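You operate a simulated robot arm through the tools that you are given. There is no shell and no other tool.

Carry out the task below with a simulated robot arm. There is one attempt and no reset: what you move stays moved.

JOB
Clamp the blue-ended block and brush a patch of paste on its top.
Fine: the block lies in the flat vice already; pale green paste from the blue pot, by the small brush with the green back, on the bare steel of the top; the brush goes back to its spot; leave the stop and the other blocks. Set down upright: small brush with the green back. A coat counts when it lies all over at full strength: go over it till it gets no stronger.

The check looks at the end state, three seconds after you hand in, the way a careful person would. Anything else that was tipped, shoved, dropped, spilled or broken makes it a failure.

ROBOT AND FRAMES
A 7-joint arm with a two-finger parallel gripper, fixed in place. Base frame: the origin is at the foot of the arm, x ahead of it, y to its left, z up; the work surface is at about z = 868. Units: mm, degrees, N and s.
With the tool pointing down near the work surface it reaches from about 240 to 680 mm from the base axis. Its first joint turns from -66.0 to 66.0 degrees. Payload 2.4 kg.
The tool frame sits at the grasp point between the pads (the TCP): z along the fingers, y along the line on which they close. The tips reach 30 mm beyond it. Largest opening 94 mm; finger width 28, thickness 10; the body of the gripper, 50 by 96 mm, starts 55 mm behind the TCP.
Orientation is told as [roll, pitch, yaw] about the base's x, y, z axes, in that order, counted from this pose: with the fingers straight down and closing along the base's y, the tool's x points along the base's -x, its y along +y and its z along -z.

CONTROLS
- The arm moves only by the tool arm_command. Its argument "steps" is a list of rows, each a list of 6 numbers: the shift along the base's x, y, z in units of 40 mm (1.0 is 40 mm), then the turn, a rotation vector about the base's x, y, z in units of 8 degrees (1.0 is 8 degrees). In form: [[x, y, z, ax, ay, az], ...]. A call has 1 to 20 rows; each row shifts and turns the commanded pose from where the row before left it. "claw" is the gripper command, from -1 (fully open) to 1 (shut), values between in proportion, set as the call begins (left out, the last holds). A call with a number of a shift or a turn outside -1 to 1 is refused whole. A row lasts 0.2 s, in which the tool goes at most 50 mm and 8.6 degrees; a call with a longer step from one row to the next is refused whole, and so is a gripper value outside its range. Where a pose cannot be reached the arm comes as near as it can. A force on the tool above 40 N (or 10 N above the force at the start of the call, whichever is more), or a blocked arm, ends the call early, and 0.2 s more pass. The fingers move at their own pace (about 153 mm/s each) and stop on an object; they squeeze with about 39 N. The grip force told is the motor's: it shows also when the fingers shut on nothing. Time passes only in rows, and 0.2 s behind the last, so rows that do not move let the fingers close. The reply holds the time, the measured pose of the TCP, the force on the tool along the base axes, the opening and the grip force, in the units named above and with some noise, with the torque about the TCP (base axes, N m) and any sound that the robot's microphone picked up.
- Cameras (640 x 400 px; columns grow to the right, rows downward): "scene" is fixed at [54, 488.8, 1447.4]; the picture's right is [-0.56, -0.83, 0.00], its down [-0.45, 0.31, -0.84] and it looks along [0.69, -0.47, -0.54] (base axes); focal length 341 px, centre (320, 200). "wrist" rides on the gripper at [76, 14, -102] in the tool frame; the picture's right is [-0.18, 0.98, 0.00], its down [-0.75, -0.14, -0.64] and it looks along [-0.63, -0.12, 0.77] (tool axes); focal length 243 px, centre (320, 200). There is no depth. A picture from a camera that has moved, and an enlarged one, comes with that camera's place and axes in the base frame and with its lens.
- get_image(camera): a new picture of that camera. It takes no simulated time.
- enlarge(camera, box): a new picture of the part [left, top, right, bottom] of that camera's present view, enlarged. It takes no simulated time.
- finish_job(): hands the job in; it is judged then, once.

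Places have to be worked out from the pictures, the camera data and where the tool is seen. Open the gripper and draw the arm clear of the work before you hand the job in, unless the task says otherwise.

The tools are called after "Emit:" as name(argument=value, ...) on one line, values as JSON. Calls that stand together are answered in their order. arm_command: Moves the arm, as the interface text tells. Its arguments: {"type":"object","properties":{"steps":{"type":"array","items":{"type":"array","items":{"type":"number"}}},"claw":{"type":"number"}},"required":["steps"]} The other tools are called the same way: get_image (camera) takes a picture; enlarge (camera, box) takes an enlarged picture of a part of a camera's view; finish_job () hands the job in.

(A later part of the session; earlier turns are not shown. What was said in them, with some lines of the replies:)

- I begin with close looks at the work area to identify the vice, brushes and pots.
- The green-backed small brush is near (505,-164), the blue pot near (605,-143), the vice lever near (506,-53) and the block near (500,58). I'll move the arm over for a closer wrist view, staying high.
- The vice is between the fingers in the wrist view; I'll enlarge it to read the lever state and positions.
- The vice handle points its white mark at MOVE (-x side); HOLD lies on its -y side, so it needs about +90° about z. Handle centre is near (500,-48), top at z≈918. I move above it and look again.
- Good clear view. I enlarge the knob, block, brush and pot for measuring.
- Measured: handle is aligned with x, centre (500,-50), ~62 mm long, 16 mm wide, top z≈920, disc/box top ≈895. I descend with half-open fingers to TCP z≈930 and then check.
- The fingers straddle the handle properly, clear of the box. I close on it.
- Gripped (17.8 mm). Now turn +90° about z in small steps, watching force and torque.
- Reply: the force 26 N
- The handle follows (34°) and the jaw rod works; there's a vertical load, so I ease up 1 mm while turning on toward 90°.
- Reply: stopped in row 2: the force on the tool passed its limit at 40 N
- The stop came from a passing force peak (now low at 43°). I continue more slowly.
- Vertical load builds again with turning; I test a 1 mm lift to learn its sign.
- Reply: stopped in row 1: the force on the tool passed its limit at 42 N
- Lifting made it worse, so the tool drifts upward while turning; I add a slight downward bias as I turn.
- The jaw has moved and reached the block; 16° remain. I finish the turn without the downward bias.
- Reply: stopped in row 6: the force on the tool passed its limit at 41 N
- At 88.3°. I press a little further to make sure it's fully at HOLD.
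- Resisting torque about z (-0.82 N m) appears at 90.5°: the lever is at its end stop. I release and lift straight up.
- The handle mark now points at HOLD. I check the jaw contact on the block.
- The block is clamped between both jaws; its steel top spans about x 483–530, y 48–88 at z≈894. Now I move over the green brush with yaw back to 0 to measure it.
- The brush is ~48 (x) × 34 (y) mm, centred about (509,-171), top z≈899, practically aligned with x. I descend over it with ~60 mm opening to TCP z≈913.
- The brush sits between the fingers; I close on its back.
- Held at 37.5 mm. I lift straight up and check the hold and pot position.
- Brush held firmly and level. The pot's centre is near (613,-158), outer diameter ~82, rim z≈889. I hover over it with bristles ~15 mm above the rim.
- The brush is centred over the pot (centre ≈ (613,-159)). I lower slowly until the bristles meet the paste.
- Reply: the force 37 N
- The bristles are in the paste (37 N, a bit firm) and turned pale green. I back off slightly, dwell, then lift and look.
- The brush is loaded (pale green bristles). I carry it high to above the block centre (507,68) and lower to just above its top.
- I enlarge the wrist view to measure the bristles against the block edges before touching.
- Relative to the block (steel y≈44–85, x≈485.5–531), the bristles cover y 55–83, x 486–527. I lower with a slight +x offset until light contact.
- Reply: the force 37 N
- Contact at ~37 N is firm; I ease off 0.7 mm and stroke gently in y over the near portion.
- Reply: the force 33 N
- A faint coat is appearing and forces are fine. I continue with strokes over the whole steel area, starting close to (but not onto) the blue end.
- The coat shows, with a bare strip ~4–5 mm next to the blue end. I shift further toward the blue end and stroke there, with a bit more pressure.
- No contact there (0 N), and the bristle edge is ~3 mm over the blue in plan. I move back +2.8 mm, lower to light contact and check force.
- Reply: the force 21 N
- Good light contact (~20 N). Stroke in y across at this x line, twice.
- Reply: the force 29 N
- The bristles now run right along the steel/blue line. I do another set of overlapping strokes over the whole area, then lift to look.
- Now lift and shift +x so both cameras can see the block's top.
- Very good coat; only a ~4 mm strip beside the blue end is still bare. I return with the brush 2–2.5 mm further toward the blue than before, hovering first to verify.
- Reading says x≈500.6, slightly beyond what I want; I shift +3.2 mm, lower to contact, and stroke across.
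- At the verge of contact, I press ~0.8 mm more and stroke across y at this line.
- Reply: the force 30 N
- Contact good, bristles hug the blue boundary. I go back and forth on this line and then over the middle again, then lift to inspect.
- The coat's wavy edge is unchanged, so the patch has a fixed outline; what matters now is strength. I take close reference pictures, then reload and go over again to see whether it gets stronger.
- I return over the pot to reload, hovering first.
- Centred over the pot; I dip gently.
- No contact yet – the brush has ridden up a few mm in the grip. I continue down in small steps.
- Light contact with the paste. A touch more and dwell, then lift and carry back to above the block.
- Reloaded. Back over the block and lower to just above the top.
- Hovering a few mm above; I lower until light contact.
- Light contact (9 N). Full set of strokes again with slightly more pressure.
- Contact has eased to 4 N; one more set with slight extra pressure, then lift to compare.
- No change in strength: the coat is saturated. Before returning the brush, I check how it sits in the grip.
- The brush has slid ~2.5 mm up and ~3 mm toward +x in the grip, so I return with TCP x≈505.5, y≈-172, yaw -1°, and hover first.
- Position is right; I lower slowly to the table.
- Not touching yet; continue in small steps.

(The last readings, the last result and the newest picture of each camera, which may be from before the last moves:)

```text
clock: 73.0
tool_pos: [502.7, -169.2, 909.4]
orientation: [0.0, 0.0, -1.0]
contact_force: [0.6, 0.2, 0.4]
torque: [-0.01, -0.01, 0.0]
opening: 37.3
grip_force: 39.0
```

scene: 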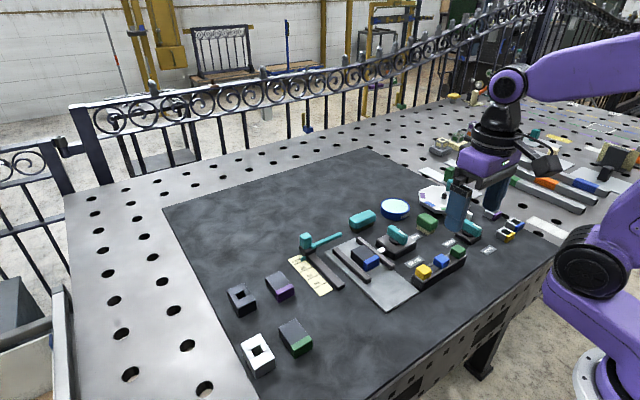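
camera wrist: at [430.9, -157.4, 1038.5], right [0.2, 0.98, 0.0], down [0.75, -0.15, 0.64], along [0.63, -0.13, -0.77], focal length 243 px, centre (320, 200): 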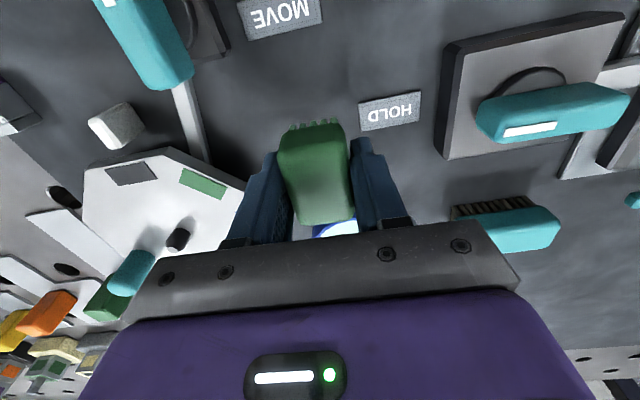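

Emit:
arm_command(steps=[[0, 0, -0.02, 0, 0, 0], [0, 0, -0.015, 0, 0, 0], [0, 0, 0, 0, 0, 0]], claw=1)

Emit:
get_image(camera="wrist")

Emit:
enlarge(camera="scene", box=[400, 190, 460, 240])

```text
clock: 73.8
tool_pos: [504.1, -169.3, 907.5]
orientation: [0.0, 0.1, -1.0]
contact_force: [0.5, -0.3, -0.5]
torque: [0.0, -0.02, -0.03]
opening: 37.3
grip_force: 39.3
```

```text
taken
camera wrist: at [429.3, -155.3, 1009.6], right [0.2, 0.98, 0.0], down [0.75, -0.15, 0.64], along [0.63, -0.13, -0.77], focal length 243 px, centre (320, 200)
```

wrist: 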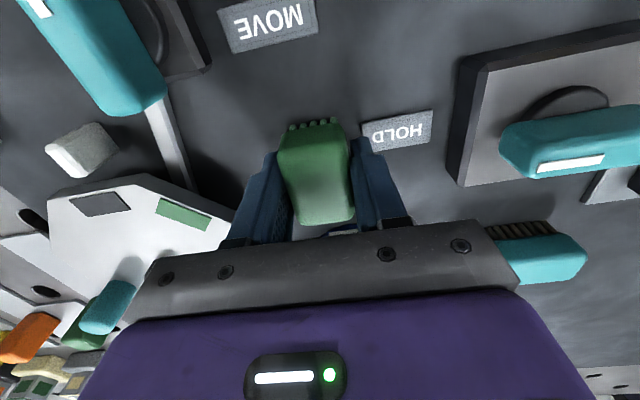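

```text
8.00 times, centred on (430, 215) of scene
camera zoom: at [54.0, 488.8, 1447.4], right [-0.56, -0.83, 0.0], down [-0.45, 0.31, -0.84], along [0.69, -0.47, -0.54], focal length 2727 px, centre (-560, 80)
```

zoom: 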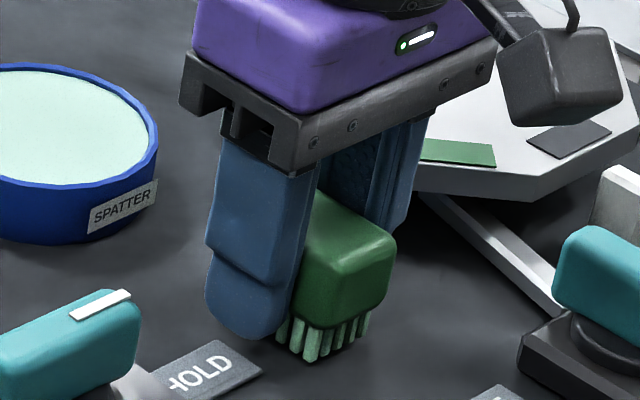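

Almost down; adjust 1 mm in -y and continue.

Emit:
arm_command(steps=[[0.01, -0.03, 0, 0, 0, 0], [0, 0, -0.015, 0, 0, 0], [0, 0, -0.015, 0, 0, 0], [0, 0, 0, 0, 0, 0]], claw=1)

```text
clock: 74.8
tool_pos: [505.4, -170.4, 905.6]
orientation: [0.0, 0.1, -1.0]
contact_force: [0.9, -0.3, -0.9]
torque: [-0.02, 0.0, 0.01]
opening: 37.4
grip_force: 39.4
```

Emit:
arm_command(steps=[[0, 0, -0.02, 0, 0, 0], [0, 0, -0.02, 0, 0, 0], [0, 0, 0, 0, 0, 0]], claw=1)

Emit:
enlarge(camera="scene", box=[410, 200, 450, 240])

```text
clock: 75.6
tool_pos: [505.9, -171.5, 904.6]
orientation: [0.0, 0.1, -1.0]
contact_force: [-0.6, -0.9, -0.2]
torque: [0.03, 0.05, 0.0]
opening: 37.5
grip_force: 38.8
```

```text
10.00 times, centred on (430, 220) of scene
camera zoom: at [54.0, 488.8, 1447.4], right [-0.56, -0.83, 0.0], down [-0.45, 0.31, -0.84], along [0.69, -0.47, -0.54], focal length 3408 px, centre (-780, 0)
```

zoom: 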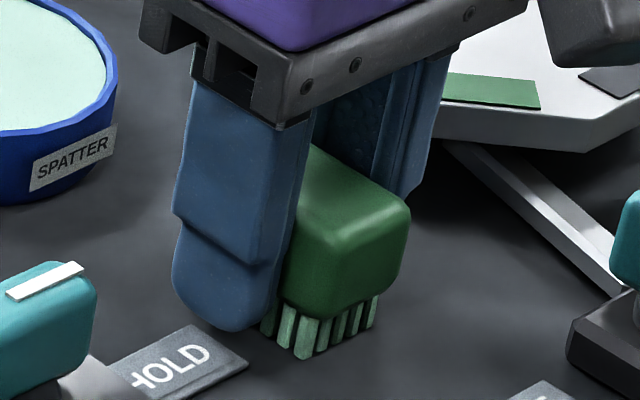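

Emit:
arm_command(steps=[[0, 0, -0.015, 0, 0, 0], [0, 0, -0.015, 0, 0, 0], [0, 0, 0, 0, 0, 0]], claw=1)

```text
clock: 76.4
tool_pos: [505.1, -170.9, 905.0]
orientation: [0.0, 0.0, -1.0]
contact_force: [-4.2, 3.6, 19.6]
torque: [0.12, 0.07, -0.01]
opening: 37.3
grip_force: 38.8
```

Bristles are on the table (20 N). I ease off a hair and open the fingers as at pick-up.

Emit:
arm_command(steps=[[0, 0, 0.008, 0, 0, 0], [0, 0, 0, 0, 0, 0]], claw=1)

Emit:
arm_command(steps=[[0, 0, 0, 0, 0, 0], [0, 0, 0, 0, 0, 0], [0, 0, 0, 0, 0, 0]], claw=-0.28)

Emit:
get_image(camera="wrist")

```text
clock: 77.0
tool_pos: [505.6, -171.0, 902.8]
orientation: [0.0, -0.1, -1.0]
contact_force: [0.9, 2.3, 18.1]
torque: [0.06, 0.01, -0.02]
opening: 37.3
grip_force: 38.9
```

```text
clock: 77.8
tool_pos: [504.0, -171.0, 902.5]
orientation: [0.0, 0.1, -1.0]
contact_force: [0.3, -0.8, -0.1]
torque: [-0.01, 0.0, 0.03]
opening: 60.2
grip_force: 0.1
```

```text
taken
camera wrist: at [430.5, -156.2, 1005.2], right [0.2, 0.98, 0.0], down [0.75, -0.15, 0.64], along [0.63, -0.13, -0.77], focal length 243 px, centre (320, 200)
```

wrist: 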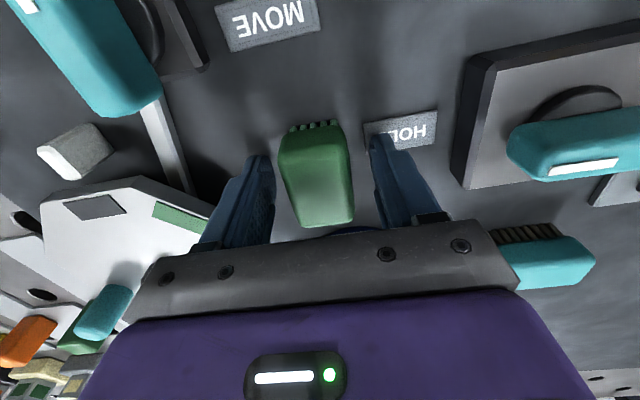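

The brush stands free and upright between open fingers. I lift straight up and inspect.

Emit:
arm_command(steps=[[0, 0, 0.2, 0, 0, 0], [0, 0, 0.6, 0, 0, 0], [0, 0, 0.9, 0, 0, 0], [0, 0, 0.9, 0, 0, 0], [0, 0, 0.25, 0, 0, 0], [0, 0, 0, 0, 0, 0]], claw=-0.28)

Emit:
enlarge(camera="wrist", box=[250, 40, 410, 160])

Emit:
enlarge(camera="scene", box=[400, 190, 480, 250])

```text
clock: 79.2
tool_pos: [505.7, -172.0, 1017.0]
orientation: [-0.1, 0.1, -1.0]
contact_force: [-0.5, 0.3, 0.8]
torque: [0.0, 0.02, 0.0]
opening: 59.9
grip_force: 0.0
```

```text
3.33 times, centred on (330, 100) of wrist
camera zoom: at [430.7, -156.9, 1119.6], right [0.2, 0.98, 0.0], down [0.75, -0.15, 0.64], along [0.63, -0.13, -0.77], focal length 809 px, centre (287, 533)
```

zoom: 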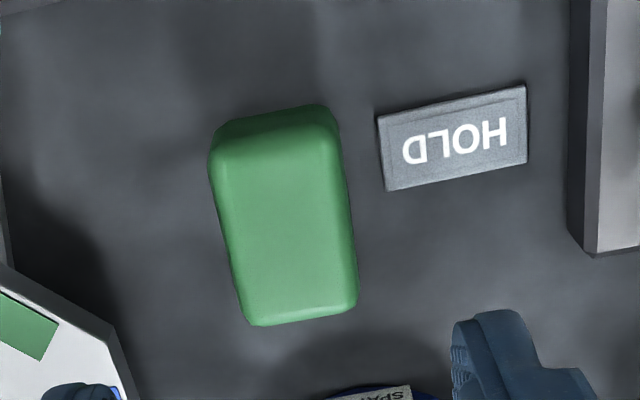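

```text
6.67 times, centred on (440, 220) of scene
camera zoom: at [54.0, 488.8, 1447.4], right [-0.56, -0.83, 0.0], down [-0.45, 0.31, -0.84], along [0.69, -0.47, -0.54], focal length 2272 px, centre (-480, 67)
```

zoom: 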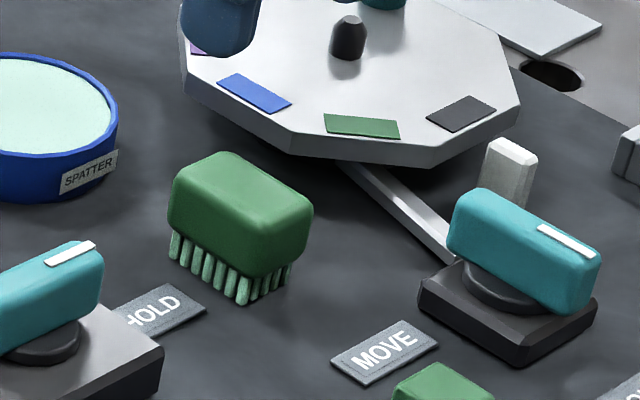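

The brush is upright within ~2 mm of its original spot. I raise and draw the arm clear, opening fully, then take a last check.

Emit:
arm_command(steps=[[0, 0, 0.9, 0, 0, 0], [-0.3, 0, 0.9, 0, 0, 0], [-0.5, 0.3, 0.8, 0, 0, 0], [-0.7, 0.5, 0.6, 0, 0, 0], [-0.7, 0.5, 0.5, 0, 0, 0], [-0.7, 0.5, 0.3, 0, 0, 0], [-0.7, 0.5, 0.2, 0, 0, 0], [0, 0, 0, 0, 0, 0]], claw=-1)

Emit:
get_image(camera="scene")

Emit:
enlarge(camera="scene", box=[330, 180, 460, 290])

Emit:
get_image(camera="wrist")

```text
clock: 81.0
tool_pos: [360.6, -82.6, 1184.7]
orientation: [0.0, 0.1, -1.0]
contact_force: [0.1, -0.2, 0.2]
torque: [-0.03, 0.0, -0.02]
opening: 94.0
grip_force: 0.1
```

```text
taken
```

scene: 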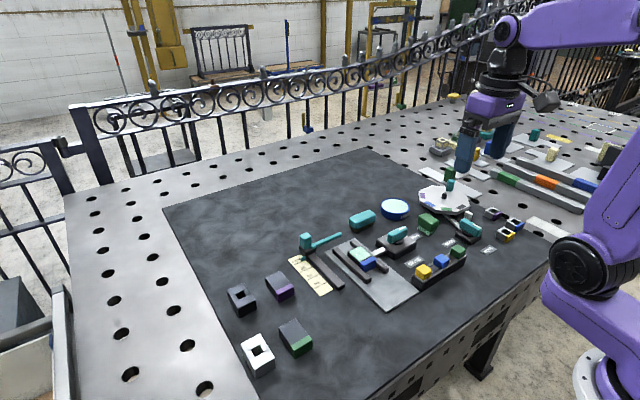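

```text
3.64 times, centred on (395, 235) of scene
camera zoom: at [54.0, 488.8, 1447.4], right [-0.56, -0.83, 0.0], down [-0.45, 0.31, -0.84], along [0.69, -0.47, -0.54], focal length 1240 px, centre (47, 73)
```

zoom: 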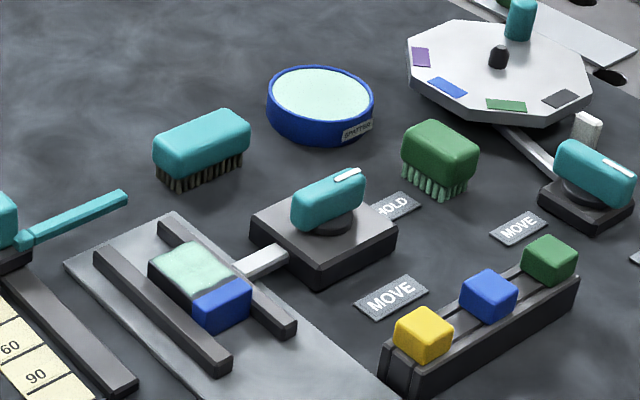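

```text
taken
camera wrist: at [286.8, -67.4, 1286.7], right [0.2, 0.98, 0.0], down [0.75, -0.15, 0.64], along [0.63, -0.13, -0.77], focal length 243 px, centre (320, 200)
```

wrist: 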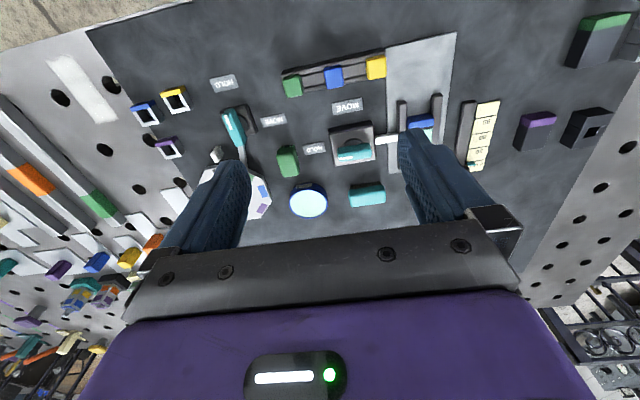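

Everything is in place: the lever is at HOLD, the block is clamped and coated, the brush is upright at its spot, and nothing else has moved. The arm is clear with the gripper open, so I hand in.

Emit:
finish_job()

```text
The job is handed in.
```

I clamped the blue-ended block, coated its steel top with the pale green paste and handed the job in. I don't have a verdict from the check.

- **Clamp:** The vice lever is turned to HOLD, up against its end stop. The block is gripped between both jaws.
- **Coat:** The paste came from the blue pot. I reloaded the brush once and went over the patch again, and it looked no stronger afterwards.
- **Bare strip:** About 4–5 mm of steel next to the blue end stayed bare. The coat's edge did not move even when I brushed closer to the blue end, so I took that as the patch's fixed outline. If the strip was meant to be covered too, it is a gap.
- **Brush:** The small green-backed brush stands upright about 2 mm from where it started. Its bristles still have paste on them.
- **Everything else:** The stop and the other blocks were left alone, and the last pictures show nothing tipped or spilled. The arm is clear with the gripper open.
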